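You operate a simulated robot arm through the tools that you are given. There is no shell and no other tool. Be economical: measure what you need, move in short steps, check, and stop when the job is done.

You are at the controls of a simulated two-armed robot. One attempt, no reset.

## Task
Set the red basket on the white mark; jog it to the yellow.
Fine: from the wheeled table, carried level by both sides; set down on the belt's white mark, on your side of its middle; black switch to forward and long lever swung out of the way first, white button, up to the yellow mark; leave the other basket and the other belt controls.
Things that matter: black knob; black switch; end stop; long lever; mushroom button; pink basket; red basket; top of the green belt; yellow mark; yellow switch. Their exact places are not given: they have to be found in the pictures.

The check looks at the end state, three seconds after you hand in, the way a careful person would. Anything else that was tipped, shoved, dropped, spilled or broken makes it a failure.

## Robot
Two 6-joint arms with two-finger parallel grippers on one trunk, on a base that drives. Base frame: it is fixed to the floor where the robot stands at the start and does not move with it; the origin is under the middle of the robot, x ahead of it, y to its left, z up. Readings come in m, rad, newtons and seconds.
The left shoulder is at the start at [0.06, 0.187, 1.005], the right one opposite. With the tool pointing down near the work surface each hand reaches from about 0.18 to 0.62 m from the robot's upright axis, wherever it stands, measured 20 degrees to its own side. Places, roughly: black knob [0.2, 3.4, 0.9]; black switch [0.2, 3.5, 0.9]; end stop [0.6, 0.8, 1]; long lever [0.6, 3.1, 1]; mushroom button [0.1, 3.4, 0.8]; top of the green belt [0.6, 2.8, 1]; yellow mark [0.6, 3.5, 1]; yellow switch [0.3, 1.1, 0.9]. Payload 1.57 kg a hand.
Tool frame (each hand has its own): the origin (TCP) lies between the finger pads and is the grasp point; the fingertips stand 0.03 m ahead of it; z points along the fingers, y is the line along which they close. The gripper opens to 0.11 m. The fingers are 0.024 m wide and 0.012 m thick; the gripper's body (0.048 by 0.112 m) begins 0.078 m behind the TCP.
Orientation is that of the tool frame in the base frame, as a unit quaternion [x, y, z, w]. With the fingers straight down and closing along the base's y, the tool's x points along the base's -x, its y along +y and its z along -z.

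## Interface
- The arms move only by the tool send_rows. It takes "left_steps", "right_steps" or both (then of equal length, played together; a hand with none holds still); each is a list of rows, each a list of 3 entries, a list of its own where there are three numbers: the shift along the tool's x, y, z in m, then the turn, a rotation vector about the tool's x, y, z in rad, then the closure in counts, from 0 (fully open) to 255 (shut). In form: [[[x, y, z], [rx, ry, rz], grip], ...]. A call has 1 to 20 rows; each row is the pose to reach, as a shift and turn from the pose commanded when the call began, along the tool's axes at that moment. A row lasts 0.2 s, in which the tool goes at most 0.05 m and 0.15 rad; a call with a longer step from one row to the next is refused whole, and so is a gripper value outside its range. A pose out of reach is approached as far as the arm can. The call stops where the force on the tool passes 40 N (or 10 N more than at its start, if that is more) or the arm is blocked; 0.2 s more then pass. The fingers move at their own pace (about 0.153 m/s each) and stop on an object; they squeeze with about 26 N. The grip force told is the motor's: it shows also when the fingers shut on nothing. Time passes only in rows, and 0.2 s behind the last, so rows that repeat a pose let the fingers close. The reply holds the time, the measured pose of the TCP, the force on the tool along the base axes, the opening and the grip force, in the units named above and with some noise, with the torque about the TCP (base axes, N m) and any sound that the robot's microphone picked up.
- Cameras (640 x 400 px; columns grow to the right, rows downward): "scene" is now at [0.0152, -0.0308, 1.5519]; the picture's right is [-0.37, -0.93, -0.00], its down [-0.66, 0.26, -0.70] and it looks along [0.65, -0.26, -0.71] (base axes); focal length 256 px, centre (320, 200). "left" rides on the left gripper at [0.07, -0.016, -0.141] in its tool frame; the picture's right is [0.23, 0.97, 0.00], its down [-0.86, 0.20, -0.48] and it looks along [-0.47, 0.11, 0.88] (tool axes); focal length 222 px, centre (320, 200). "right" rides on the right gripper at [0.07, 0.016, -0.141] in its tool frame; the picture's right is [-0.23, 0.97, 0.00], its down [-0.86, -0.20, -0.48] and it looks along [-0.47, -0.11, 0.88] (tool axes); focal length 222 px, centre (320, 200).
- snapshot(camera): a new picture of that camera. The clock stands still meanwhile.
- move_column(by): slides the trunk up (or, below 0, down) by that many m; the arms and the scene camera ride with it, the base frame stays. It gives what a move gives, with no picture.
- drive_base(legs): drives the robot by 1 to 6 legs, each [ahead, left, turn to the left] in m, m and rad, along the robot's own axes; the way and the turn of a leg run together, so that a leg with both is an arc; at most 1.5 m and 3.142 rad a leg. The arms and the cameras ride along, it lands a little off, and it stops where it bumps. It gives what a move gives.
- turn_head(pan, tilt): turns the head with the scene camera to pan (to the left, within 1.501 rad either way) and tilt (down, from -0.506 to 1.204), counted from straight ahead of the robot. It gives what a move gives.
- point_at(camera, pixels): for up to 12 pixels [column, row] of the newest picture of that camera ("zoom" is the newest enlarged one), the place [x, y, z] in the base frame of the surface seen there, good to about 0.003 m. The clock stands still meanwhile.
- enlarge(camera, box): a new picture of the part [left, top, right, bottom] of that camera's present view, enlarged. The clock stands still meanwhile.
- close_job(): hands the job in; it is judged then, once.

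Work in short steps. Measure before you move; look again where a grasp or a placing could have gone wrong, and mend it. You have 80 turns and 62 pictures in all, those below and enlarged ones among them. Open the grippers and draw the arms clear of the work before you hand the job in, unless the task says otherwise; then end with one line.

The tools are called after ">>>" by a JSON object that holds its "name" and its "arguments". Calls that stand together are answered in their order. send_rows: Moves the arms, as the interface text tells. Its arguments: {"type":"object","properties":{"left_steps":{"type":"array","items":{"type":"array"}},"right_steps":{"type":"array","items":{"type":"array"}}},"required":[]} The other tools are called the same way: move_column (by) slides the trunk up or down; drive_base (legs) drives the base; turn_head (pan, tilt) turns the head that bears the scene camera; snapshot (camera) takes a picture; point_at (camera, pixels) gives the place of the surface under pixels of a picture; enlarge (camera, box) takes an enlarged picture of a part of a camera's view; close_job () hands the job in.

At the start:

```text
time_s: 0.0
left_tool_pos: [0.3429, -0.0183, 1.2474]
left_tcp_rot: [0.0, 1.0, 0.0, 0.0]
left_contact_force: [-0.1, 0.1, -0.4]
left_moment: [0.03, 0.01, -0.03]
left_opening: 0.1097
left_grasp_force: 0.0
right_tool_pos: [0.3169, -0.3437, 1.2528]
right_tcp_rot: [0.0, 1.0, -0.001, 0.0]
right_contact_force: [0.7, 0.2, -0.1]
right_moment: [-0.01, 0.0, 0.01]
right_opening: 0.1102
right_grasp_force: 0.1
trunk travel left (down, up): [-0.633, 0.357]
robot x, y, heading: [-0.0045, -0.0003, 0.003]
head pan, tilt: [-0.38, 0.789]
```

scene: 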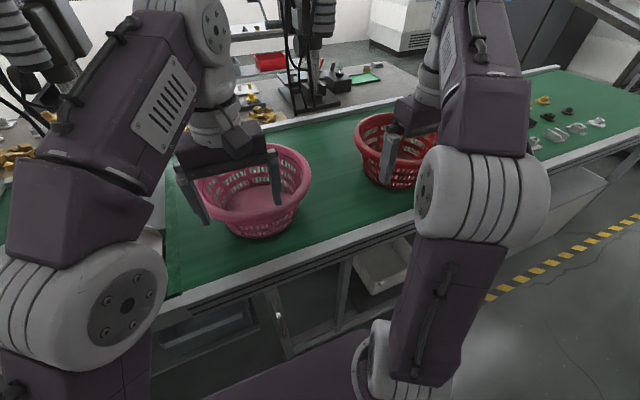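
right: 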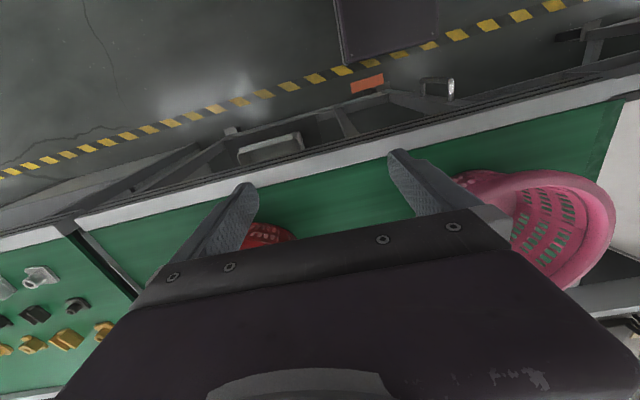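
left: 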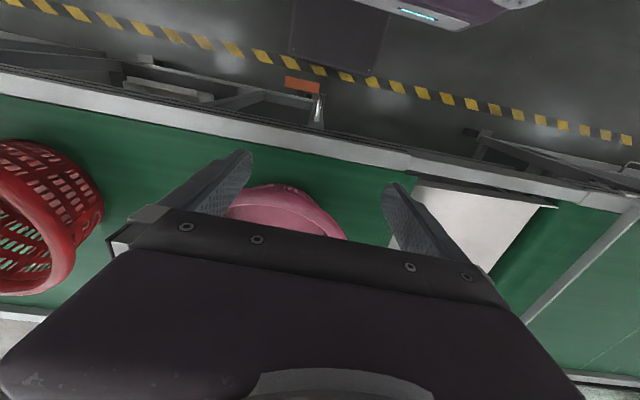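

The pink basket is at about (255,190) and the red at (395,150). I measure both and look to the left with the head, to find the belt.

>>> {"name": "point_at", "arguments": {"camera": "scene", "pixels": [[360, 140], [385, 185], [400, 115], [432, 128], [300, 190], [250, 215], [385, 215], [330, 200], [320, 265], [520, 140]]}}

>>> {"name": "turn_head", "arguments": {"pan": 1.2, "tilt": 0.4}}

>>> {"name": "snapshot", "arguments": {"camera": "scene"}}

```text
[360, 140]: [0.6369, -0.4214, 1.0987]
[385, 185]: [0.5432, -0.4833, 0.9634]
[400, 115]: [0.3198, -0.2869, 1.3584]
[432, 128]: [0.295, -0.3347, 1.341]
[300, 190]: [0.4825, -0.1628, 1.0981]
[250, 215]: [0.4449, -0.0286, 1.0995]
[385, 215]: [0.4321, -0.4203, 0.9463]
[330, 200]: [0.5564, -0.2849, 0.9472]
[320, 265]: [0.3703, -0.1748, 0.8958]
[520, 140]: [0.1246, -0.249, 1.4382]
```

```text
time_s: 1.6
left_tool_pos: [0.3428, -0.0174, 1.2497]
left_tcp_rot: [0.0, 1.0, 0.0, -0.001]
left_contact_force: [-0.1, -0.7, -0.5]
left_moment: [0.0, 0.0, -0.01]
left_opening: 0.1099
left_grasp_force: 0.0
right_tool_pos: [0.3171, -0.344, 1.2519]
right_tcp_rot: [0.0, 1.0, 0.0, 0.0]
right_contact_force: [-1.0, 0.4, -0.3]
right_moment: [-0.01, 0.0, 0.0]
right_opening: 0.11
right_grasp_force: 0.0
trunk travel left (down, up): [-0.633, 0.357]
robot x, y, heading: [0.0029, 0.0016, -0.004]
head pan, tilt: [1.201, 0.4]
```

```text
58 pictures are left
```

scene: 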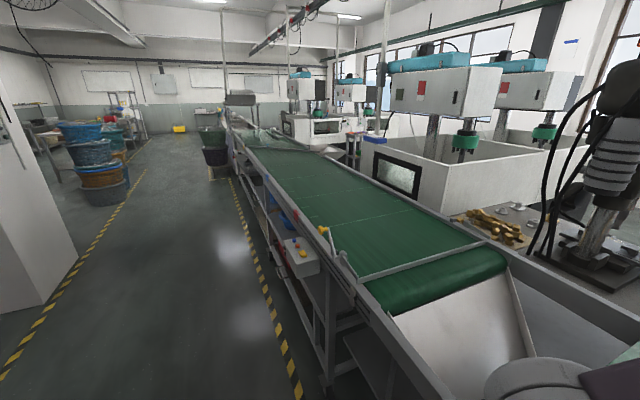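

The belt runs along +y, with its control boxes jutting into the aisle. I back off for clearance and drive along it to scout.

>>> {"name": "drive_base", "arguments": {"legs": [[-0.35, 0, 0], [0, 1.3, 0], [0, 1.2, 0]]}}

>>> {"name": "turn_head", "arguments": {"pan": 0.6, "tilt": 0.6}}

>>> {"name": "snapshot", "arguments": {"camera": "scene"}}

```text
time_s: 15.8
left_tool_pos: [0.0063, 2.4899, 1.2495]
left_tcp_rot: [0.003, 1.0, -0.001, 0.0]
left_contact_force: [0.3, 0.4, 0.1]
left_moment: [0.0, 0.0, 0.0]
left_opening: 0.11
left_grasp_force: 0.1
right_tool_pos: [-0.0215, 2.1628, 1.2538]
right_tcp_rot: [0.003, 1.0, 0.0, 0.0]
right_contact_force: [0.0, 0.5, -0.5]
right_moment: [-0.02, 0.0, -0.01]
right_opening: 0.1099
right_grasp_force: 0.1
trunk travel left (down, up): [-0.633, 0.357]
robot x, y, heading: [-0.3355, 2.5101, -0.004]
head pan, tilt: [1.201, 0.4]
```

```text
time_s: 16.8
left_tool_pos: [0.0051, 2.4899, 1.2491]
left_tcp_rot: [0.004, 1.0, 0.0, 0.0]
left_contact_force: [0.3, 0.5, 0.0]
left_moment: [-0.01, 0.02, 0.01]
left_opening: 0.1105
left_grasp_force: 0.1
right_tool_pos: [-0.0216, 2.1635, 1.2535]
right_tcp_rot: [0.003, 1.0, 0.0, 0.0]
right_contact_force: [-0.3, 1.5, 0.1]
right_moment: [0.0, -0.01, -0.01]
right_opening: 0.1101
right_grasp_force: 0.0
trunk travel left (down, up): [-0.633, 0.357]
robot x, y, heading: [-0.3364, 2.5081, -0.001]
head pan, tilt: [0.6, 0.6]
```

```text
57 pictures are left
```

scene: 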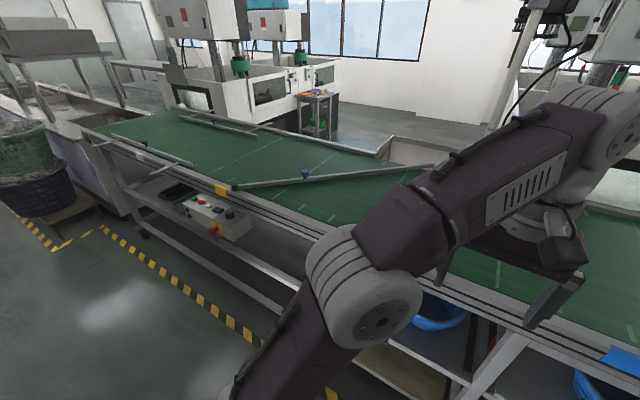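

The control box is at (215,212), and the diverter lever lies across the belt from (232,187) to (435,167). I drive left further, then look closely.

>>> {"name": "drive_base", "arguments": {"legs": [[0, 0.75, 0]]}}

>>> {"name": "turn_head", "arguments": {"pan": 0.35, "tilt": 0.75}}

>>> {"name": "snapshot", "arguments": {"camera": "scene"}}

>>> {"name": "snapshot", "arguments": {"camera": "left"}}

```text
time_s: 20.8
left_tool_pos: [0.0114, 3.2402, 1.2487]
left_tcp_rot: [0.004, 1.0, 0.0, 0.0]
left_contact_force: [0.3, 0.6, -0.2]
left_moment: [-0.03, -0.02, 0.01]
left_opening: 0.1101
left_grasp_force: 0.0
right_tool_pos: [-0.0167, 2.9134, 1.2523]
right_tcp_rot: [0.005, 1.0, 0.0, 0.0]
right_contact_force: [-0.5, -0.7, -0.9]
right_moment: [0.02, -0.03, -0.01]
right_opening: 0.11
right_grasp_force: 0.0
trunk travel left (down, up): [-0.633, 0.357]
robot x, y, heading: [-0.3299, 3.2594, -0.009]
head pan, tilt: [0.6, 0.6]
```

```text
time_s: 21.6
left_tool_pos: [0.0122, 3.2402, 1.2479]
left_tcp_rot: [0.005, 1.0, -0.001, 0.001]
left_contact_force: [0.8, 0.0, 0.2]
left_moment: [0.03, 0.03, -0.01]
left_opening: 0.1101
left_grasp_force: 0.2
right_tool_pos: [-0.0166, 2.9142, 1.2523]
right_tcp_rot: [0.005, 1.0, 0.0, 0.0]
right_contact_force: [0.0, -0.2, 0.6]
right_moment: [-0.01, -0.01, -0.01]
right_opening: 0.1101
right_grasp_force: 0.0
trunk travel left (down, up): [-0.633, 0.357]
robot x, y, heading: [-0.3293, 3.2598, -0.008]
head pan, tilt: [0.351, 0.75]
```

```text
56 pictures are left
```

scene: 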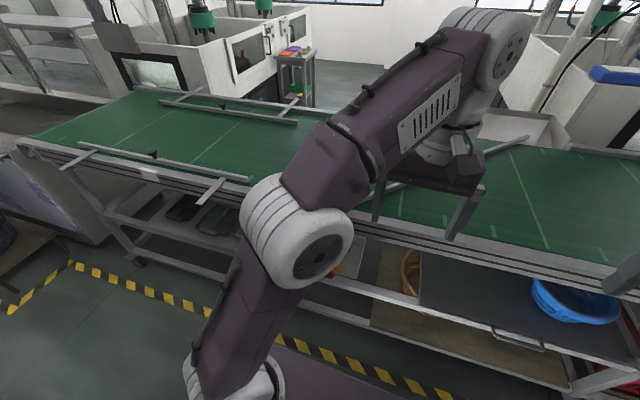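

```text
55 pictures are left
```

left: 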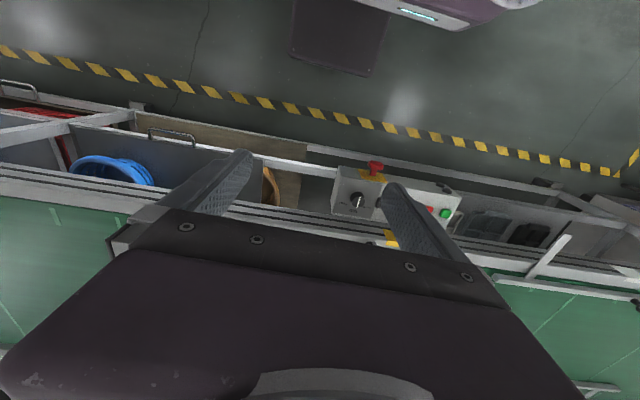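

The left wrist camera sees the control box around (330–470,160–230). I enlarge it there.

>>> {"name": "enlarge", "arguments": {"camera": "left", "box": [310, 140, 490, 252]}}

>>> {"name": "drive_base", "arguments": {"legs": [[0, -0.5, 0]]}}

>>> {"name": "turn_head", "arguments": {"pan": 0.6, "tilt": 0.7}}

>>> {"name": "snapshot", "arguments": {"camera": "scene"}}

```text
3.56 times, centred on (400, 196) of left
```

zoom: 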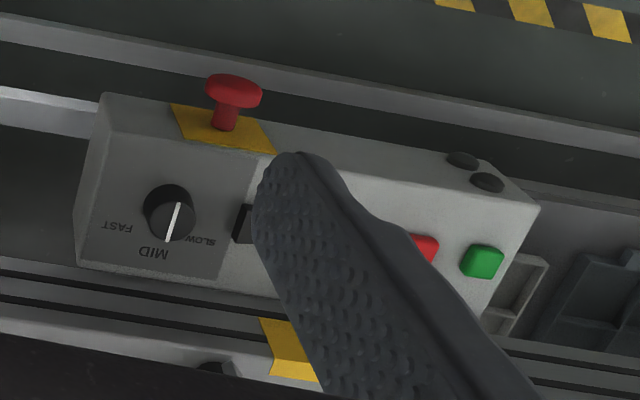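

```text
time_s: 24.6
left_tool_pos: [0.0078, 2.7403, 1.2488]
left_tcp_rot: [0.005, 1.0, 0.0, 0.0]
left_contact_force: [0.8, -0.1, 0.5]
left_moment: [-0.01, 0.0, 0.0]
left_opening: 0.11
left_grasp_force: 0.0
right_tool_pos: [-0.0223, 2.4133, 1.2527]
right_tcp_rot: [0.005, 1.0, 0.0, 0.0]
right_contact_force: [0.3, 0.7, 0.2]
right_moment: [-0.04, 0.03, -0.04]
right_opening: 0.1101
right_grasp_force: 0.0
trunk travel left (down, up): [-0.633, 0.357]
robot x, y, heading: [-0.3348, 2.7533, -0.009]
head pan, tilt: [0.351, 0.75]
```

```text
time_s: 25.3
left_tool_pos: [0.0072, 2.7394, 1.2495]
left_tcp_rot: [0.006, 1.0, 0.0, 0.0]
left_contact_force: [0.7, -0.5, -0.5]
left_moment: [-0.03, 0.0, -0.03]
left_opening: 0.1098
left_grasp_force: 0.1
right_tool_pos: [-0.022, 2.412, 1.2536]
right_tcp_rot: [0.005, 1.0, 0.0, 0.001]
right_contact_force: [0.0, -0.3, -0.5]
right_moment: [0.0, -0.03, 0.02]
right_opening: 0.11
right_grasp_force: 0.1
trunk travel left (down, up): [-0.633, 0.357]
robot x, y, heading: [-0.3353, 2.7615, -0.014]
head pan, tilt: [0.6, 0.7]
```

```text
53 pictures are left
```

scene: 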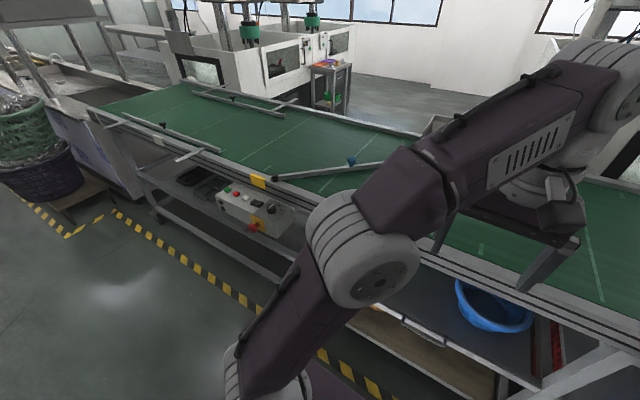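

The box is in view; I enlarge it and the belt with lever.

>>> {"name": "enlarge", "arguments": {"camera": "scene", "box": [200, 160, 312, 230]}}

>>> {"name": "point_at", "arguments": {"camera": "scene", "pixels": [[258, 181], [280, 180], [352, 159], [380, 166], [232, 194], [255, 224], [272, 208], [258, 202]]}}

>>> {"name": "turn_head", "arguments": {"pan": -0.7, "tilt": 0.7}}

>>> {"name": "snapshot", "arguments": {"camera": "scene"}}

```text
5.71 times, centred on (256, 195) of scene
```

zoom: 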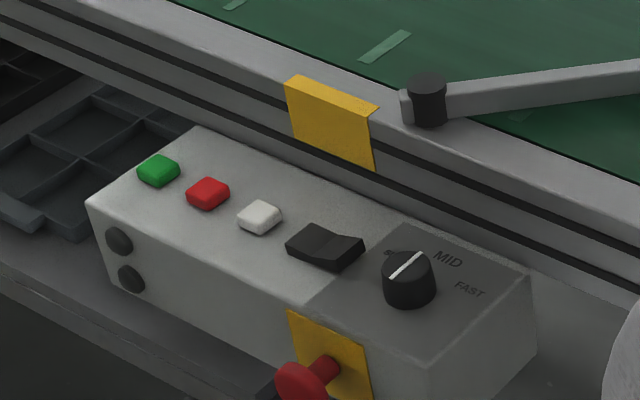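

```text
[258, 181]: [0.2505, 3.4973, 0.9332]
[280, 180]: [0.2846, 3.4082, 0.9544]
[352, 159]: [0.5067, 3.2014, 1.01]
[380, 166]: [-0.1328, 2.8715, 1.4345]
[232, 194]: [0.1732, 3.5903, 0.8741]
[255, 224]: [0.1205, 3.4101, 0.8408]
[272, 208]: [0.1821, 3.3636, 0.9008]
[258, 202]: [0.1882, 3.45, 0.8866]
```

```text
time_s: 26.8
left_tool_pos: [0.0071, 2.7386, 1.2488]
left_tcp_rot: [0.005, 1.0, -0.001, 0.001]
left_contact_force: [-0.4, -0.6, -0.3]
left_moment: [0.02, -0.03, -0.05]
left_opening: 0.1099
left_grasp_force: 0.1
right_tool_pos: [-0.0225, 2.4134, 1.2531]
right_tcp_rot: [0.005, 1.0, 0.001, 0.0]
right_contact_force: [0.0, 0.4, 0.4]
right_moment: [0.02, 0.01, 0.02]
right_opening: 0.1098
right_grasp_force: 0.1
trunk travel left (down, up): [-0.633, 0.357]
robot x, y, heading: [-0.3368, 2.7615, -0.014]
head pan, tilt: [-0.7, 0.7]
```

```text
51 pictures are left
```

scene: 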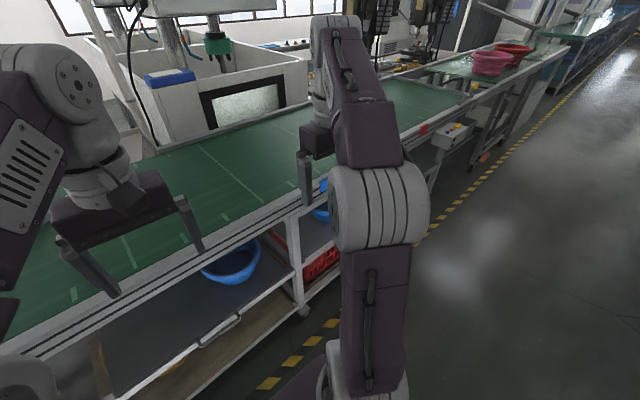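

I still need the white mark; I look between the arms, straight ahead.

>>> {"name": "turn_head", "arguments": {"pan": -0.08, "tilt": 0.7}}

>>> {"name": "snapshot", "arguments": {"camera": "scene"}}

```text
time_s: 27.8
left_tool_pos: [0.0071, 2.7392, 1.2493]
left_tcp_rot: [0.005, 1.0, 0.001, 0.0]
left_contact_force: [0.2, -0.5, -0.3]
left_moment: [-0.01, 0.04, 0.02]
left_opening: 0.1101
left_grasp_force: 0.0
right_tool_pos: [-0.0206, 2.4122, 1.2526]
right_tcp_rot: [0.005, 1.0, 0.0, 0.0]
right_contact_force: [-0.7, 0.1, 0.0]
right_moment: [0.01, 0.0, 0.02]
right_opening: 0.1099
right_grasp_force: 0.2
trunk travel left (down, up): [-0.633, 0.357]
robot x, y, heading: [-0.3355, 2.7592, -0.01]
head pan, tilt: [-0.08, 0.7]
```

```text
50 pictures are left
```

scene: 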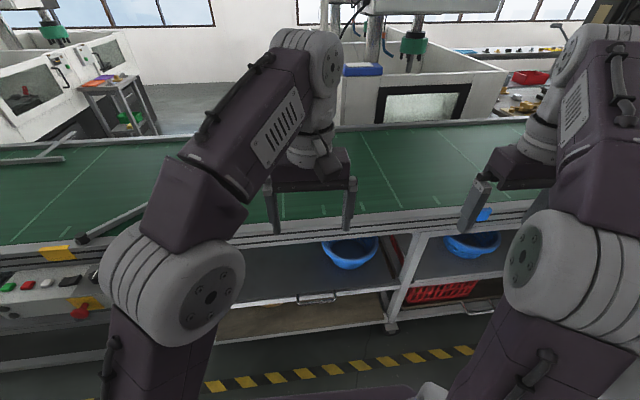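

The arms block the belt, so I spread both outward to clear the middle of the view.

>>> {"name": "send_rows", "arguments": {"left_steps": [[[0, 0.05, 0], [0, 0, 0], 0], [[0, 0.1, 0], [0, 0, 0], 0], [[0, 0.15, 0], [0, 0, 0], 0], [[0, 0.2, 0], [0, 0, 0], 0], [[0, 0.25, 0], [0, 0, 0], 0], [[0, 0.3, 0], [0, 0, 0], 0]], "right_steps": [[[0, -0.03, 0], [0, 0, 0], 0], [[0, -0.06, 0], [0, 0, 0], 0], [[0, -0.09, 0], [0, 0, 0], 0], [[0, -0.12, 0], [0, 0, 0], 0], [[0, -0.15, 0], [0, 0, 0], 0], [[0, -0.15, 0], [0, 0, 0], 0]]}}

>>> {"name": "snapshot", "arguments": {"camera": "scene"}}

```text
time_s: 29.2
left_tool_pos: [0.0092, 3.0414, 1.2474]
left_tcp_rot: [0.006, 1.0, -0.001, 0.0]
left_contact_force: [0.0, 0.3, -0.1]
left_moment: [-0.07, 0.0, -0.01]
left_opening: 0.1101
left_grasp_force: 0.0
right_tool_pos: [-0.0332, 2.2791, 1.2327]
right_tcp_rot: [0.005, 1.0, -0.002, 0.0]
right_contact_force: [0.8, 0.2, -0.5]
right_moment: [-0.03, 0.01, 0.01]
right_opening: 0.1098
right_grasp_force: 0.0
right hand out of reach, approached as far as the arm can: row 3, 4, 5, 6
trunk travel left (down, up): [-0.633, 0.357]
robot x, y, heading: [-0.3367, 2.7642, -0.004]
head pan, tilt: [-0.08, 0.7]
```

```text
49 pictures are left
```

scene: 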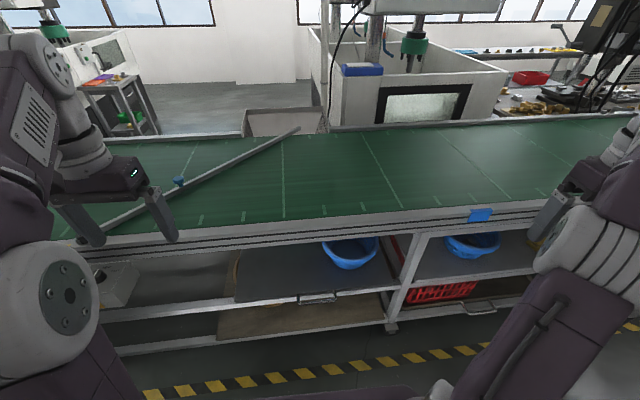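

Clear now: the lever runs from (85,235) to (297,130) with a blue knob at (178,181), and there's a blue mark at (480,215). I enlarge the belt to find the white mark.

>>> {"name": "enlarge", "arguments": {"camera": "scene", "box": [180, 110, 580, 260]}}

>>> {"name": "point_at", "arguments": {"camera": "scene", "pixels": [[296, 130], [178, 181], [480, 215], [284, 200], [284, 160], [400, 200], [505, 180], [600, 165], [300, 225], [300, 233], [380, 130], [200, 215]]}}

```text
1.60 times, centred on (380, 185) of scene
```

zoom: 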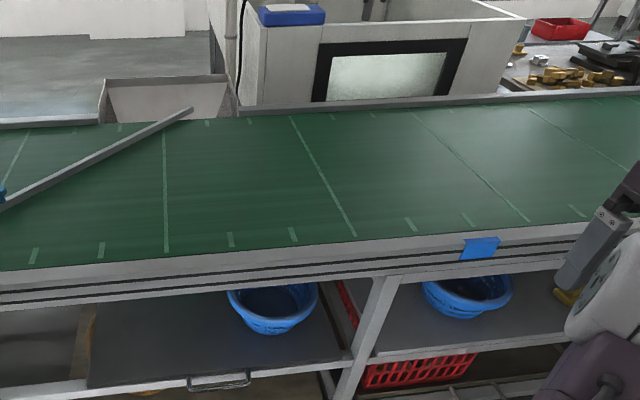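

```text
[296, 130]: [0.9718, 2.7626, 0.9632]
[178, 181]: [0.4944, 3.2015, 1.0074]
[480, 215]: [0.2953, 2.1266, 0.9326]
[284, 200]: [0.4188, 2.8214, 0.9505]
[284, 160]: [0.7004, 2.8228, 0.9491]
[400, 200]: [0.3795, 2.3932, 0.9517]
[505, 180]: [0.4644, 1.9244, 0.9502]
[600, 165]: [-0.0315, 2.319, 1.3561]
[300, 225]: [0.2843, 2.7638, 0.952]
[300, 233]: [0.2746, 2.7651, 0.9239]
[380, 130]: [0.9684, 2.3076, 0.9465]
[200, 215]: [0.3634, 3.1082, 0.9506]
```

Marks so far: blue at y≈2.13, yellow at y≈3.5, and a possible white tag further left. I drive left for a look there.

>>> {"name": "drive_base", "arguments": {"legs": [[0, 1.2, 0]]}}

>>> {"name": "snapshot", "arguments": {"camera": "scene"}}

>>> {"name": "turn_head", "arguments": {"pan": -0.5, "tilt": 0.8}}

>>> {"name": "snapshot", "arguments": {"camera": "scene"}}

```text
time_s: 35.3
left_tool_pos: [0.0044, 4.2426, 1.2468]
left_tcp_rot: [-0.004, 1.0, 0.0, -0.001]
left_contact_force: [0.7, -0.4, -0.3]
left_moment: [0.01, 0.07, 0.03]
left_opening: 0.11
left_grasp_force: 0.1
right_tool_pos: [-0.024, 3.478, 1.2318]
right_tcp_rot: [-0.005, 1.0, 0.0, 0.0]
right_contact_force: [-0.6, -0.3, 0.2]
right_moment: [0.0, 0.0, 0.01]
right_opening: 0.11
right_grasp_force: 0.1
trunk travel left (down, up): [-0.633, 0.357]
robot x, y, heading: [-0.3347, 3.9549, 0.01]
head pan, tilt: [-0.08, 0.7]
```

```text
47 pictures are left
```

scene: 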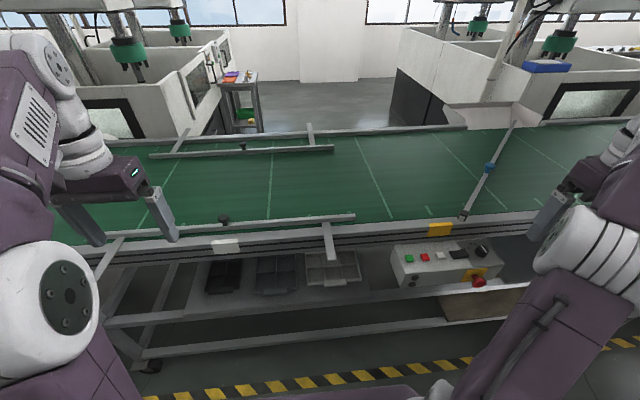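

```text
time_s: 36.1
left_tool_pos: [0.0061, 4.2416, 1.2478]
left_tcp_rot: [-0.005, 1.0, 0.0, 0.0]
left_contact_force: [0.0, 0.7, -0.2]
left_moment: [0.0, 0.02, 0.02]
left_opening: 0.1102
left_grasp_force: 0.0
right_tool_pos: [-0.0248, 3.4788, 1.2317]
right_tcp_rot: [-0.004, 1.0, -0.001, 0.001]
right_contact_force: [0.8, 0.0, -0.7]
right_moment: [0.03, -0.01, 0.0]
right_opening: 0.1101
right_grasp_force: 0.0
trunk travel left (down, up): [-0.633, 0.357]
robot x, y, heading: [-0.3342, 3.959, 0.009]
head pan, tilt: [-0.499, 0.799]
```

```text
46 pictures are left
```

scene: 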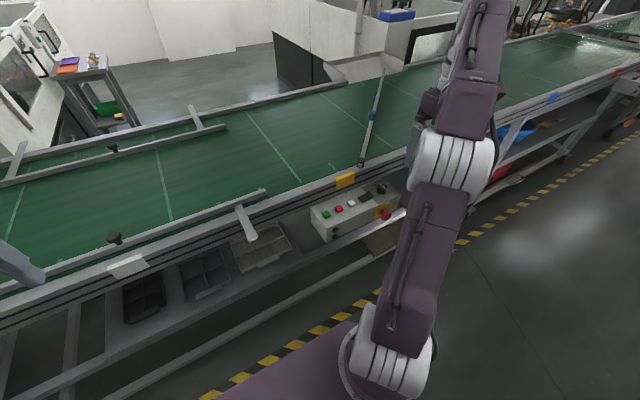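

The white tag is at (127,266), the yellow at (345,180), and the lever pivot near (362,160). I measure these and enlarge the controls.

>>> {"name": "point_at", "arguments": {"camera": "scene", "pixels": [[115, 262], [128, 268], [142, 262], [346, 178], [113, 237], [190, 222], [262, 193], [250, 225], [362, 160], [371, 114], [212, 130], [224, 128]]}}

>>> {"name": "enlarge", "arguments": {"camera": "scene", "box": [300, 150, 412, 250]}}

```text
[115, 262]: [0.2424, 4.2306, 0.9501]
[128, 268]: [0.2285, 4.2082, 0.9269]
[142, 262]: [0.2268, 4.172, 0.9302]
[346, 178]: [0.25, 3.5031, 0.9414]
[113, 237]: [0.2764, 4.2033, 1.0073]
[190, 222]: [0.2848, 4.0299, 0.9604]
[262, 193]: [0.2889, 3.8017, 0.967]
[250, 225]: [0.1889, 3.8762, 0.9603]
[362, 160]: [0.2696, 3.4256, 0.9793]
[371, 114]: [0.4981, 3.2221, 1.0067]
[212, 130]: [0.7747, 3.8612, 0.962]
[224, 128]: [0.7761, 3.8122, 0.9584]
```

```text
4.00 times, centred on (356, 200) of scene
```

zoom: 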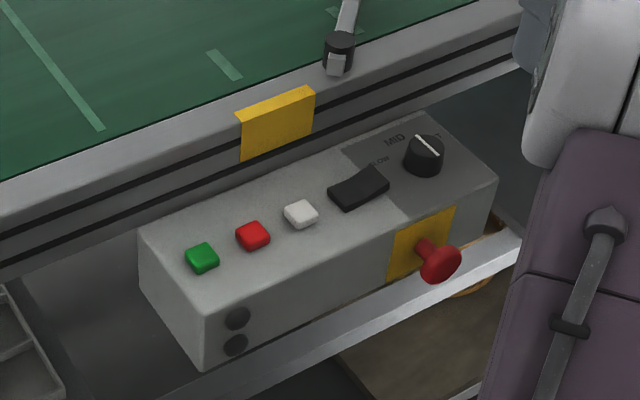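

White mark at y≈4.20, yellow at y≈3.50, so the belt must carry toward −y. I put the left hand near the switch and take a wrist view of it.

>>> {"name": "drive_base", "arguments": {"legs": [[0, -0.68, 0]]}}

>>> {"name": "send_rows", "arguments": {"left_steps": [[[-0.03, -0.02, 0.03], [0, 0, 0], 255], [[-0.06, -0.04, 0.06], [0, 0, 0], 255], [[-0.09, -0.06, 0.09], [0, 0, 0], 255], [[-0.12, -0.06, 0.12], [0, 0, 0], 255], [[-0.12, -0.06, 0.15], [0, 0, 0], 255]]}}

>>> {"name": "snapshot", "arguments": {"camera": "left"}}

```text
time_s: 39.9
left_tool_pos: [0.0093, 3.5659, 1.247]
left_tcp_rot: [-0.002, 1.0, 0.0, 0.001]
left_contact_force: [0.0, 0.3, 0.5]
left_moment: [0.0, 0.0, 0.01]
left_opening: 0.11
left_grasp_force: 0.1
right_tool_pos: [-0.0219, 2.8026, 1.2308]
right_tcp_rot: [-0.002, 1.0, 0.0, 0.0]
right_contact_force: [-0.5, -0.8, -0.1]
right_moment: [0.03, 0.01, -0.02]
right_opening: 0.11
right_grasp_force: 0.0
trunk travel left (down, up): [-0.633, 0.357]
robot x, y, heading: [-0.3284, 3.283, 0.005]
head pan, tilt: [-0.499, 0.799]
```

```text
time_s: 41.1
left_tool_pos: [0.1304, 3.5072, 1.0975]
left_tcp_rot: [-0.003, 1.0, 0.001, 0.0]
left_contact_force: [0.8, -0.1, -0.1]
left_moment: [0.0, -0.01, 0.0]
left_opening: 0.0
left_grasp_force: 21.4
right_tool_pos: [-0.0232, 2.8009, 1.231]
right_tcp_rot: [-0.003, 1.0, -0.001, 0.0]
right_contact_force: [0.3, 1.2, 0.0]
right_moment: [0.02, -0.04, 0.02]
right_opening: 0.1099
right_grasp_force: 0.1
trunk travel left (down, up): [-0.633, 0.357]
robot x, y, heading: [-0.3259, 3.2799, 0.006]
head pan, tilt: [-0.499, 0.799]
```

```text
44 pictures are left
```

left: 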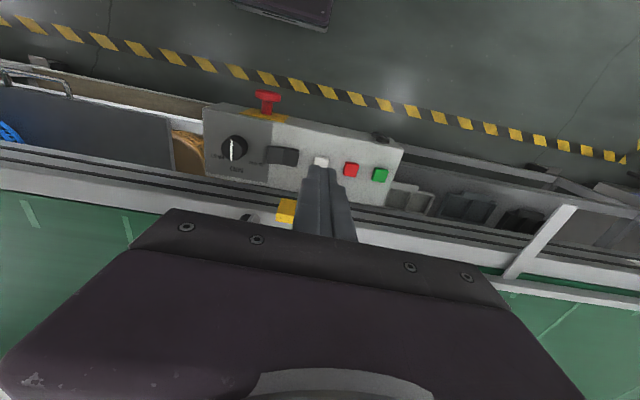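

The switch is at (282,155), the white button at (320,161). I enlarge and measure.

>>> {"name": "enlarge", "arguments": {"camera": "left", "box": [240, 120, 352, 190]}}

>>> {"name": "point_at", "arguments": {"camera": "left", "pixels": [[272, 155], [282, 155], [292, 156], [282, 147], [320, 161], [302, 150], [234, 150]]}}

```text
5.71 times, centred on (296, 155) of left
```

zoom: 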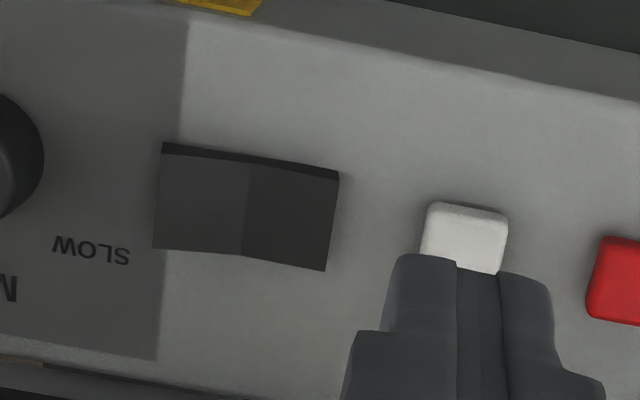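

```text
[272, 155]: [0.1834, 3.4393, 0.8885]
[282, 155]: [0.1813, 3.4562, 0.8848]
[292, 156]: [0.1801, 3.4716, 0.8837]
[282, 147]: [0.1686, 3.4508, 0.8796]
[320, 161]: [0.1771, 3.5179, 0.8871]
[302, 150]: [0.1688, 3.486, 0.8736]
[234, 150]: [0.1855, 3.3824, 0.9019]
```

The −y half of the rocker stands higher (0.8885 vs 0.8837), so the +y half is now pressed. I bring the shut fingertips above the −y half and press.

>>> {"name": "send_rows", "arguments": {"left_steps": [[[-0.026, -0.034, 0.03], [0, 0, 0], 255], [[-0.052, -0.067, 0.06], [0, 0, 0], 255], [[-0.052, -0.067, 0.1], [0, 0, 0], 255], [[-0.052, -0.067, 0.14], [0, 0, 0], 255], [[-0.052, -0.067, 0.165], [0, 0, 0], 255], [[-0.052, -0.067, 0.165], [0, 0, 0], 255]]}}

>>> {"name": "enlarge", "arguments": {"camera": "left", "box": [240, 120, 400, 220]}}

```text
refused: row 1 steps farther than a row can; nothing moved
```

```text
4.00 times, centred on (320, 170) of left
```

zoom: 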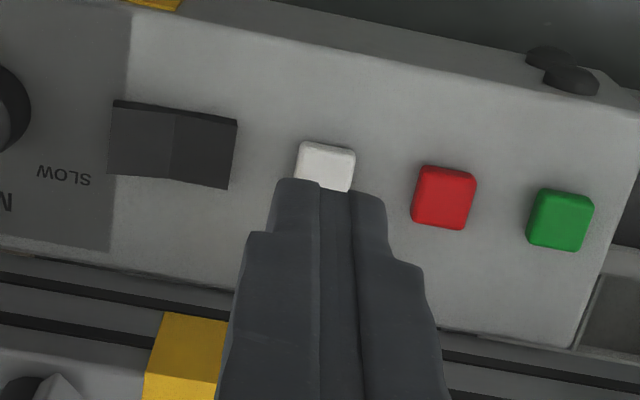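

The step was too long; I repeat it in smaller steps.

>>> {"name": "send_rows", "arguments": {"left_steps": [[[-0.026, -0.034, 0.0], [0, 0, 0], 255], [[-0.052, -0.067, 0.02], [0, 0, 0], 255], [[-0.052, -0.067, 0.06], [0, 0, 0], 255], [[-0.052, -0.067, 0.1], [0, 0, 0], 255], [[-0.052, -0.067, 0.14], [0, 0, 0], 255], [[-0.052, -0.067, 0.165], [0, 0, 0], 255], [[-0.052, -0.067, 0.165], [0, 0, 0], 255]]}}

>>> {"name": "enlarge", "arguments": {"camera": "left", "box": [240, 120, 400, 220]}}

```text
time_s: 42.7
left_tool_pos: [0.1849, 3.4374, 0.9316]
left_tcp_rot: [-0.003, 1.0, 0.0, 0.0]
left_contact_force: [-0.3, 0.8, 0.1]
left_moment: [0.04, -0.02, -0.01]
left_opening: 0.0001
left_grasp_force: 21.3
right_tool_pos: [-0.0217, 2.8012, 1.2315]
right_tcp_rot: [-0.002, 1.0, -0.002, 0.001]
right_contact_force: [0.6, 0.3, 0.4]
right_moment: [-0.01, 0.0, 0.0]
right_opening: 0.11
right_grasp_force: 0.1
trunk travel left (down, up): [-0.633, 0.357]
robot x, y, heading: [-0.3307, 3.2802, 0.003]
head pan, tilt: [-0.499, 0.799]
```

```text
4.00 times, centred on (320, 170) of left
```

zoom: 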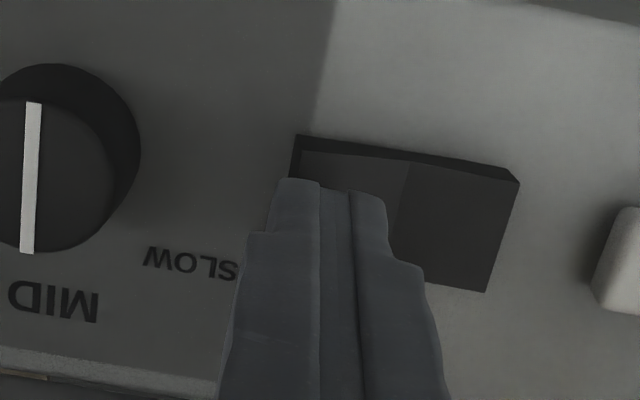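

Positioned over the −y half. I press down slowly, then lift.

>>> {"name": "send_rows", "arguments": {"left_steps": [[[0, 0, 0.006], [0, 0, 0], 255], [[0, 0, 0.012], [0, 0, 0], 255], [[0, 0, 0.016], [0, 0, 0], 255], [[0, 0, 0.02], [0, 0, 0], 255], [[0, 0, 0.023], [0, 0, 0], 255]]}}

>>> {"name": "send_rows", "arguments": {"left_steps": [[[0, 0, -0.03], [0, 0, 0], 255], [[0, 0, -0.06], [0, 0, 0], 255], [[0, 0, -0.06], [0, 0, 0], 255]]}}

>>> {"name": "enlarge", "arguments": {"camera": "left", "box": [240, 120, 400, 220]}}

```text
time_s: 43.9
left_tool_pos: [0.1832, 3.4382, 0.916]
left_tcp_rot: [-0.002, 1.0, 0.0, 0.007]
left_contact_force: [-10.0, -1.0, 23.1]
left_moment: [0.22, 0.51, 0.14]
left_opening: 0.0003
left_grasp_force: 21.1
right_tool_pos: [-0.0263, 2.8008, 1.2321]
right_tcp_rot: [-0.003, 1.0, 0.0, 0.002]
right_contact_force: [0.4, -0.2, 0.3]
right_moment: [-0.01, -0.01, -0.02]
right_opening: 0.1101
right_grasp_force: 0.2
trunk travel left (down, up): [-0.633, 0.357]
robot x, y, heading: [-0.3332, 3.2808, 0.009]
head pan, tilt: [-0.499, 0.799]
stopped in row 5 (left hand): the force on the tool passed its limit at 44 N (the readings are from after the stop); the commanded pose is now the measured one
```

```text
time_s: 44.7
left_tool_pos: [0.1859, 3.4392, 0.9723]
left_tcp_rot: [-0.002, 1.0, 0.0, 0.004]
left_contact_force: [0.3, -0.6, 0.4]
left_moment: [-0.02, 0.03, -0.01]
left_opening: 0.0
left_grasp_force: 21.2
right_tool_pos: [-0.0213, 2.8023, 1.2302]
right_tcp_rot: [-0.002, 1.0, -0.001, -0.001]
right_contact_force: [0.3, -0.8, 0.6]
right_moment: [-0.01, -0.02, 0.01]
right_opening: 0.1101
right_grasp_force: 0.0
trunk travel left (down, up): [-0.633, 0.357]
robot x, y, heading: [-0.3312, 3.2797, 0.005]
head pan, tilt: [-0.499, 0.799]
```

```text
4.00 times, centred on (320, 170) of left
```

zoom: 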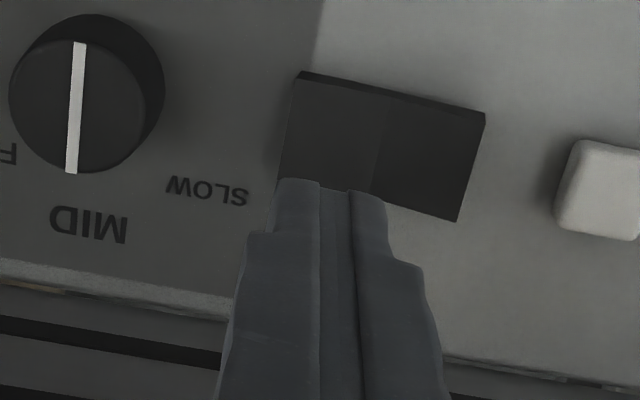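

I check whether it flipped by measuring the heights of the two halves.

>>> {"name": "point_at", "arguments": {"camera": "zoom", "pixels": [[300, 130], [340, 130], [370, 130], [400, 140], [430, 150], [455, 160], [260, 130], [520, 150]]}}

```text
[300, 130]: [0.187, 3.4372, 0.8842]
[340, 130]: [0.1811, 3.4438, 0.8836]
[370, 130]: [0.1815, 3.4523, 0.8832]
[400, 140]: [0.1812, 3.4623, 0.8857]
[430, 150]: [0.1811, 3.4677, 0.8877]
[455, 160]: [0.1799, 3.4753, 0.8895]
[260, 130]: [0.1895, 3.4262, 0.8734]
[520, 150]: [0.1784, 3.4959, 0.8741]
```

The switch has flipped (−y half now low). I raise the hand and drive to the lever's side.

>>> {"name": "send_rows", "arguments": {"left_steps": [[[0.0, 0, -0.05], [0, 0, 0], 255], [[0.05, 0, -0.1], [0, 0, 0], 255], [[0.08, 0, -0.14], [0, 0, 0], 255], [[0.1, 0, -0.18], [0, 0, 0], 255], [[0.1, 0, -0.18], [0, 0, 0], 255]]}}

>>> {"name": "drive_base", "arguments": {"legs": [[0, -0.33, 0], [0.28, 0, 0]]}}

>>> {"name": "turn_head", "arguments": {"pan": 0.3, "tilt": 0.8}}

>>> {"name": "snapshot", "arguments": {"camera": "scene"}}

>>> {"name": "snapshot", "arguments": {"camera": "left"}}

```text
refused: row 2 steps farther than a row can; nothing moved
```

```text
time_s: 47.6
left_tool_pos: [0.2521, 3.1103, 0.973]
left_tcp_rot: [-0.002, 1.0, 0.001, -0.005]
left_contact_force: [0.1, -0.6, -0.5]
left_moment: [0.05, -0.06, 0.04]
left_opening: 0.0
left_grasp_force: 20.9
right_tool_pos: [0.0508, 2.4726, 1.231]
right_tcp_rot: [-0.001, 1.0, 0.0, 0.001]
right_contact_force: [0.1, 1.1, -0.3]
right_moment: [0.02, -0.02, -0.03]
right_opening: 0.1101
right_grasp_force: 0.0
trunk travel left (down, up): [-0.633, 0.357]
robot x, y, heading: [-0.2553, 2.953, 0.001]
head pan, tilt: [-0.499, 0.799]
stopped in leg 2: the force on the tool passed its limit at 77 N (the readings are from after the stop); the commanded pose is now the measured one
```

```text
time_s: 48.7
left_tool_pos: [0.2529, 3.11, 0.9739]
left_tcp_rot: [-0.003, 1.0, 0.0, -0.006]
left_contact_force: [-5.4, -0.1, 2.9]
left_moment: [0.0, 0.09, -0.01]
left_opening: 0.0003
left_grasp_force: 22.2
right_tool_pos: [0.0514, 2.472, 1.2322]
right_tcp_rot: [-0.002, 1.0, -0.001, 0.001]
right_contact_force: [-0.1, -0.8, -0.5]
right_moment: [0.03, -0.02, 0.0]
right_opening: 0.11
right_grasp_force: 0.0
trunk travel left (down, up): [-0.633, 0.357]
robot x, y, heading: [-0.2581, 2.9522, 0.003]
head pan, tilt: [0.3, 0.799]
```

```text
39 pictures are left
```

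scene: 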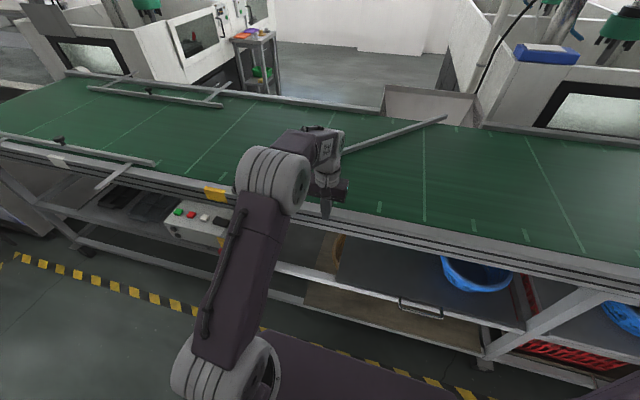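

```text
38 pictures are left
```

left: 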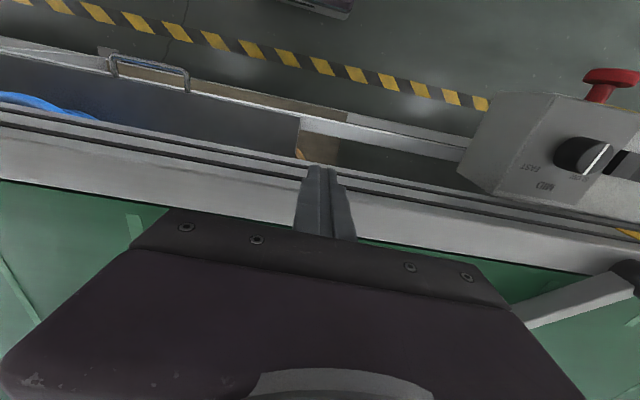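

The refused raise let the fingertips bump the rail; nothing appears moved. I back the hand off and raise it.

>>> {"name": "send_rows", "arguments": {"left_steps": [[[0.02, 0, 0], [0, 0, 0], 255], [[0.02, 0, -0.04], [0, 0, 0], 255], [[0.02, 0, -0.08], [0, 0, 0], 255], [[0.02, 0, -0.12], [0, 0, 0], 255], [[0.02, 0, -0.16], [0, 0, 0], 255], [[0.02, 0, -0.16], [0, 0, 0], 255]]}}

```text
time_s: 50.1
left_tool_pos: [0.2355, 3.1111, 1.1336]
left_tcp_rot: [-0.002, 1.0, 0.0, -0.006]
left_contact_force: [-0.2, -0.7, -0.6]
left_moment: [-0.01, 0.01, 0.01]
left_opening: 0.0
left_grasp_force: 21.1
right_tool_pos: [0.0532, 2.4725, 1.2323]
right_tcp_rot: [-0.002, 1.0, -0.002, 0.0]
right_contact_force: [1.2, 0.1, -0.2]
right_moment: [0.0, -0.01, 0.0]
right_opening: 0.11
right_grasp_force: 0.1
trunk travel left (down, up): [-0.633, 0.357]
robot x, y, heading: [-0.2558, 2.951, 0.004]
head pan, tilt: [0.3, 0.799]
```

Now I drive ahead 0.25 with the hand high.

>>> {"name": "drive_base", "arguments": {"legs": [[0.24, 0, 0]]}}

>>> {"name": "snapshot", "arguments": {"camera": "scene"}}

>>> {"name": "snapshot", "arguments": {"camera": "left"}}

```text
time_s: 51.9
left_tool_pos: [0.4758, 3.1126, 1.134]
left_tcp_rot: [-0.003, 1.0, 0.0, -0.005]
left_contact_force: [0.1, -0.3, 0.0]
left_moment: [-0.03, -0.01, 0.03]
left_opening: 0.0001
left_grasp_force: 21.4
right_tool_pos: [0.2939, 2.4729, 1.2319]
right_tcp_rot: [-0.003, 1.0, -0.001, 0.001]
right_contact_force: [0.0, -0.4, 0.0]
right_moment: [0.03, 0.02, -0.01]
right_opening: 0.1098
right_grasp_force: 0.0
trunk travel left (down, up): [-0.633, 0.357]
robot x, y, heading: [-0.0146, 2.955, 0.007]
head pan, tilt: [0.3, 0.799]
```

```text
37 pictures are left
```

scene: 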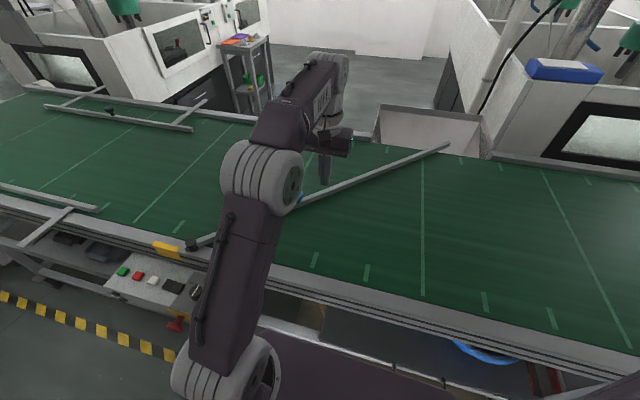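

```text
36 pictures are left
```

left: 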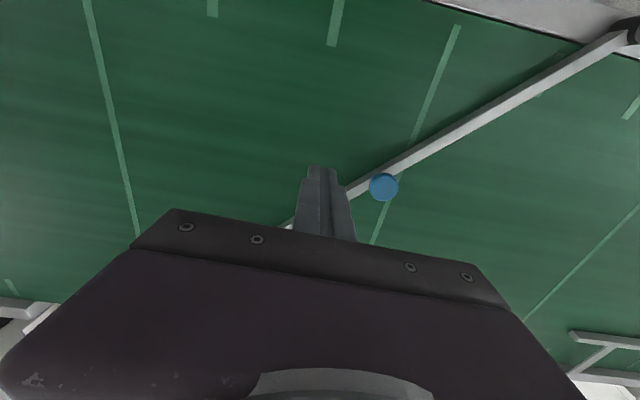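

The blue knob shows at (384,187). I measure lever and knob.

>>> {"name": "point_at", "arguments": {"camera": "left", "pixels": [[384, 183], [384, 195], [410, 159], [500, 110], [410, 170], [600, 48], [360, 185], [430, 180]]}}

>>> {"name": "enlarge", "arguments": {"camera": "left", "box": [320, 130, 448, 210]}}

```text
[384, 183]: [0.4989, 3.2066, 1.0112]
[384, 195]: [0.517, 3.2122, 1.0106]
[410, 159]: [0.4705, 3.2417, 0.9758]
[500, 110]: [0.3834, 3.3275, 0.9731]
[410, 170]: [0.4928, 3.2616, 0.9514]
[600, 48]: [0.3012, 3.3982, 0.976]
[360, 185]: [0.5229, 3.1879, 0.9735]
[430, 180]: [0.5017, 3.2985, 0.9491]
```

```text
5.00 times, centred on (384, 170) of left
```

zoom: 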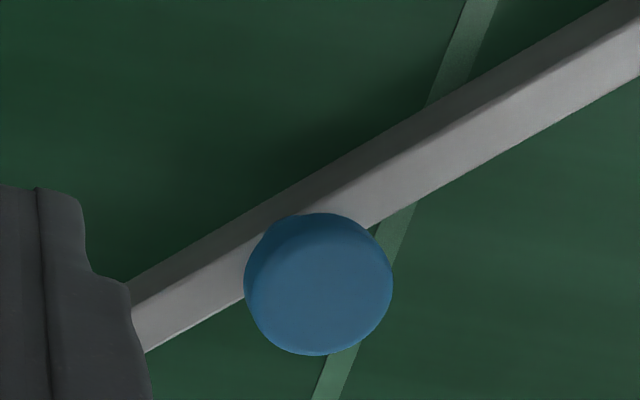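

The bar's top is at z 0.975, the knob at (0.508,3.207), and the pivot near (0.285,3.41). I lower the shut fingers behind the bar, between pivot and knob.

>>> {"name": "send_rows", "arguments": {"left_steps": [[[-0.005, 0.045, 0], [0, 0, 0], 255], [[-0.01, 0.09, 0], [0, 0, 0], 255], [[-0.014, 0.135, 0], [0, 0, 0], 255], [[-0.017, 0.17, 0], [0, 0, 0], 255], [[-0.017, 0.17, 0.04], [0, 0, 0], 255], [[-0.017, 0.17, 0.08], [0, 0, 0], 255], [[-0.017, 0.17, 0.12], [0, 0, 0], 255], [[-0.017, 0.17, 0.144], [0, 0, 0], 255], [[-0.017, 0.17, 0.144], [0, 0, 0], 255]]}}

>>> {"name": "snapshot", "arguments": {"camera": "left"}}

```text
time_s: 53.9
left_tool_pos: [0.4895, 3.2818, 0.9889]
left_tcp_rot: [-0.003, 1.0, -0.001, -0.006]
left_contact_force: [-0.8, 0.2, 0.2]
left_moment: [0.02, -0.01, 0.02]
left_opening: 0.0
left_grasp_force: 21.1
left hand out of reach, approached as far as the arm can: row 4
right_tool_pos: [0.2932, 2.4745, 1.2323]
right_tcp_rot: [-0.003, 1.0, -0.001, 0.0]
right_contact_force: [0.9, -0.3, -1.0]
right_moment: [0.02, 0.02, 0.0]
right_opening: 0.11
right_grasp_force: 0.1
trunk travel left (down, up): [-0.633, 0.357]
robot x, y, heading: [-0.015, 2.9538, 0.006]
head pan, tilt: [0.3, 0.799]
```

```text
34 pictures are left
```

left: 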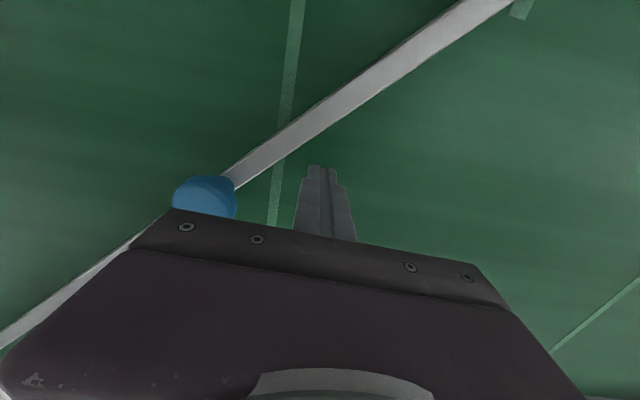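

Fingers sit behind the bar. I sweep them in an arc about the pivot, toward the rail.

>>> {"name": "send_rows", "arguments": {"left_steps": [[[0.017, -0.024, 0], [0, 0, 0], 255], [[0.037, -0.0456, 0], [0, 0, 0], 255], [[0.0593, -0.0647, 0], [0, 0, 0], 255], [[0.0838, -0.081, 0], [0, 0, 0], 255], [[0.1102, -0.0941, 0], [0, 0, 0], 255], [[0.138, -0.104, 0], [0, 0, 0], 255], [[0.1668, -0.1103, 0], [0, 0, 0], 255], [[0.1877, -0.1127, 0], [0, 0, 0], 255]]}}

>>> {"name": "snapshot", "arguments": {"camera": "scene"}}

```text
time_s: 54.4
left_tool_pos: [0.48, 3.267, 0.9897]
left_tcp_rot: [-0.003, 1.0, 0.009, 0.004]
left_contact_force: [7.6, 7.7, -9.9]
left_moment: [0.22, -0.23, 0.0]
left_opening: 0.0001
left_grasp_force: 21.7
right_tool_pos: [0.2928, 2.4742, 1.2304]
right_tcp_rot: [-0.002, 1.0, -0.002, 0.0]
right_contact_force: [-0.7, -0.2, 0.5]
right_moment: [0.03, -0.02, 0.01]
right_opening: 0.1096
right_grasp_force: 0.1
trunk travel left (down, up): [-0.633, 0.357]
robot x, y, heading: [-0.0158, 2.9523, 0.007]
head pan, tilt: [0.3, 0.799]
stopped in row 2 (left hand): the force on the tool passed its limit at 56 N (the readings are from after the stop); the commanded pose is now the measured one
```

```text
33 pictures are left
```

scene: 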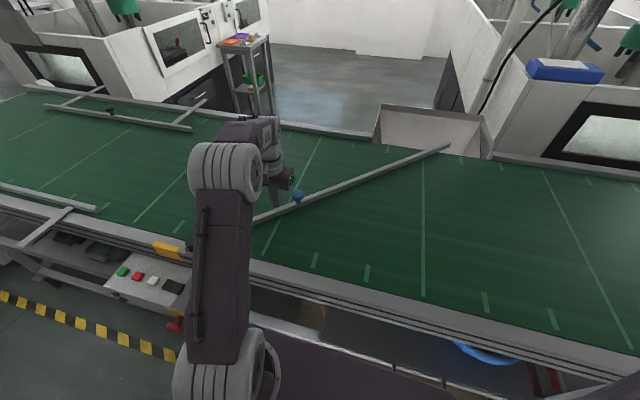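

It stopped on contact at 56 N, perhaps only from the impact. I push again, slowly, to see whether the bar yields.

>>> {"name": "send_rows", "arguments": {"left_steps": [[[0.003, -0.003, 0], [0, 0, 0], 255], [[0.006, -0.006, 0], [0, 0, 0], 255], [[0.009, -0.009, 0], [0, 0, 0], 255], [[0.012, -0.012, 0], [0, 0, 0], 255], [[0.015, -0.015, 0], [0, 0, 0], 255], [[0.018, -0.018, 0], [0, 0, 0], 255], [[0.021, -0.021, 0], [0, 0, 0], 255]]}}

>>> {"name": "enlarge", "arguments": {"camera": "left", "box": [160, 60, 480, 260]}}

```text
time_s: 55.0
left_tool_pos: [0.4799, 3.2668, 0.9891]
left_tcp_rot: [-0.004, 1.0, 0.014, 0.011]
left_contact_force: [12.7, 15.3, -14.2]
left_moment: [0.35, -0.35, -0.05]
left_opening: 0.0
left_grasp_force: 21.5
right_tool_pos: [0.2969, 2.4753, 1.2312]
right_tcp_rot: [-0.003, 1.0, -0.001, -0.001]
right_contact_force: [-0.2, 0.3, -0.9]
right_moment: [0.07, 0.01, -0.01]
right_opening: 0.11
right_grasp_force: 0.0
trunk travel left (down, up): [-0.633, 0.357]
robot x, y, heading: [-0.0117, 2.9533, 0.006]
head pan, tilt: [0.3, 0.799]
stopped in row 3 (left hand): the force on the tool passed its limit at 43 N (the readings are from after the stop); the commanded pose is now the measured one
```

```text
2.00 times, centred on (320, 160) of left
```

zoom: 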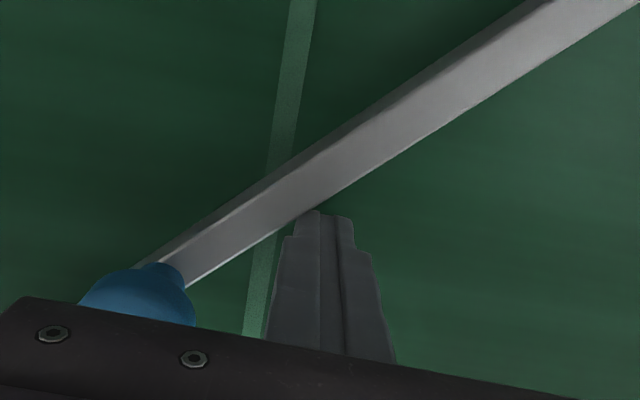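

The bar does not yield this way. I lift the hand and look closely at the pivot (192,245) and the far end (447,147).

>>> {"name": "send_rows", "arguments": {"left_steps": [[[-0.01, 0.01, 0], [0, 0, 0], 255], [[-0.01, 0.01, -0.04], [0, 0, 0], 255], [[-0.01, 0.01, -0.08], [0, 0, 0], 255], [[-0.01, 0.01, -0.12], [0, 0, 0], 255], [[-0.01, 0.01, -0.12], [0, 0, 0], 255]]}}

>>> {"name": "enlarge", "arguments": {"camera": "scene", "box": [130, 190, 258, 270]}}

>>> {"name": "enlarge", "arguments": {"camera": "scene", "box": [260, 100, 500, 250]}}

```text
time_s: 56.2
left_tool_pos: [0.4841, 3.2713, 1.114]
left_tcp_rot: [-0.003, 1.0, 0.012, 0.011]
left_contact_force: [-0.1, -0.1, -0.8]
left_moment: [0.04, 0.02, -0.04]
left_opening: 0.0
left_grasp_force: 21.3
right_tool_pos: [0.2947, 2.4749, 1.2314]
right_tcp_rot: [-0.003, 1.0, 0.0, 0.0]
right_contact_force: [-0.1, -0.7, 0.0]
right_moment: [0.0, 0.03, 0.0]
right_opening: 0.1101
right_grasp_force: 0.1
trunk travel left (down, up): [-0.633, 0.357]
robot x, y, heading: [-0.0155, 2.953, 0.002]
head pan, tilt: [0.3, 0.799]
```

```text
5.00 times, centred on (194, 230) of scene
```

zoom: 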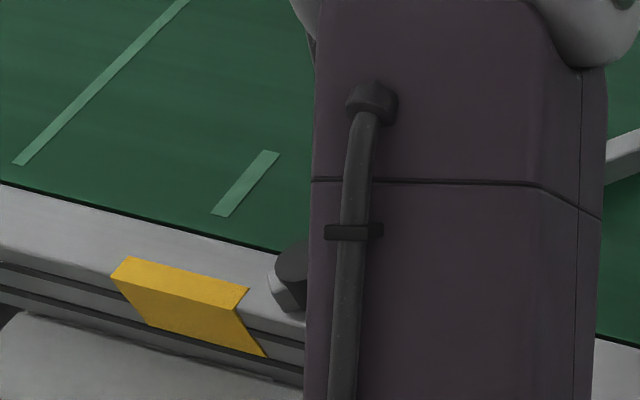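

```text
2.67 times, centred on (380, 175) of scene
```

zoom: 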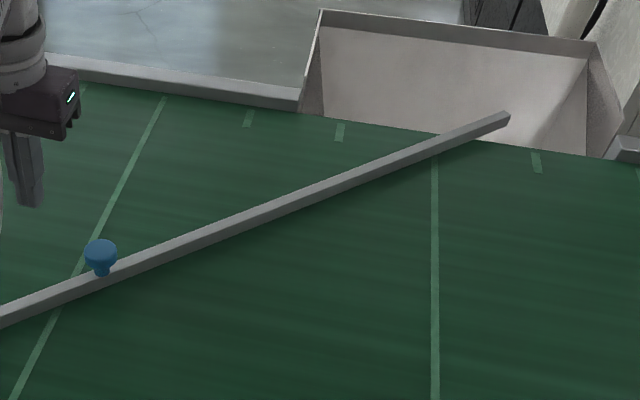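

Before pushing elsewhere I check whether the knob moved at all, seen from the left camera.

>>> {"name": "snapshot", "arguments": {"camera": "left"}}

```text
29 pictures are left
```

left: 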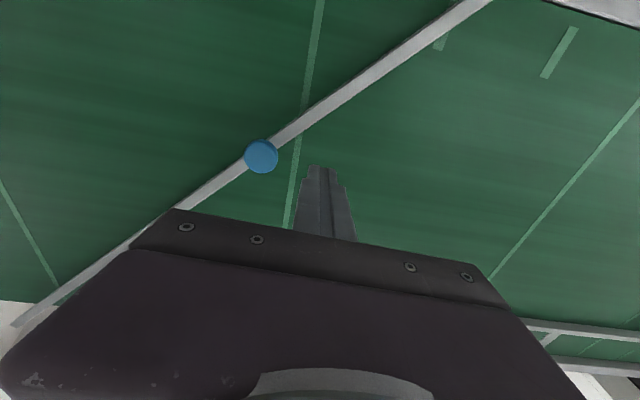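

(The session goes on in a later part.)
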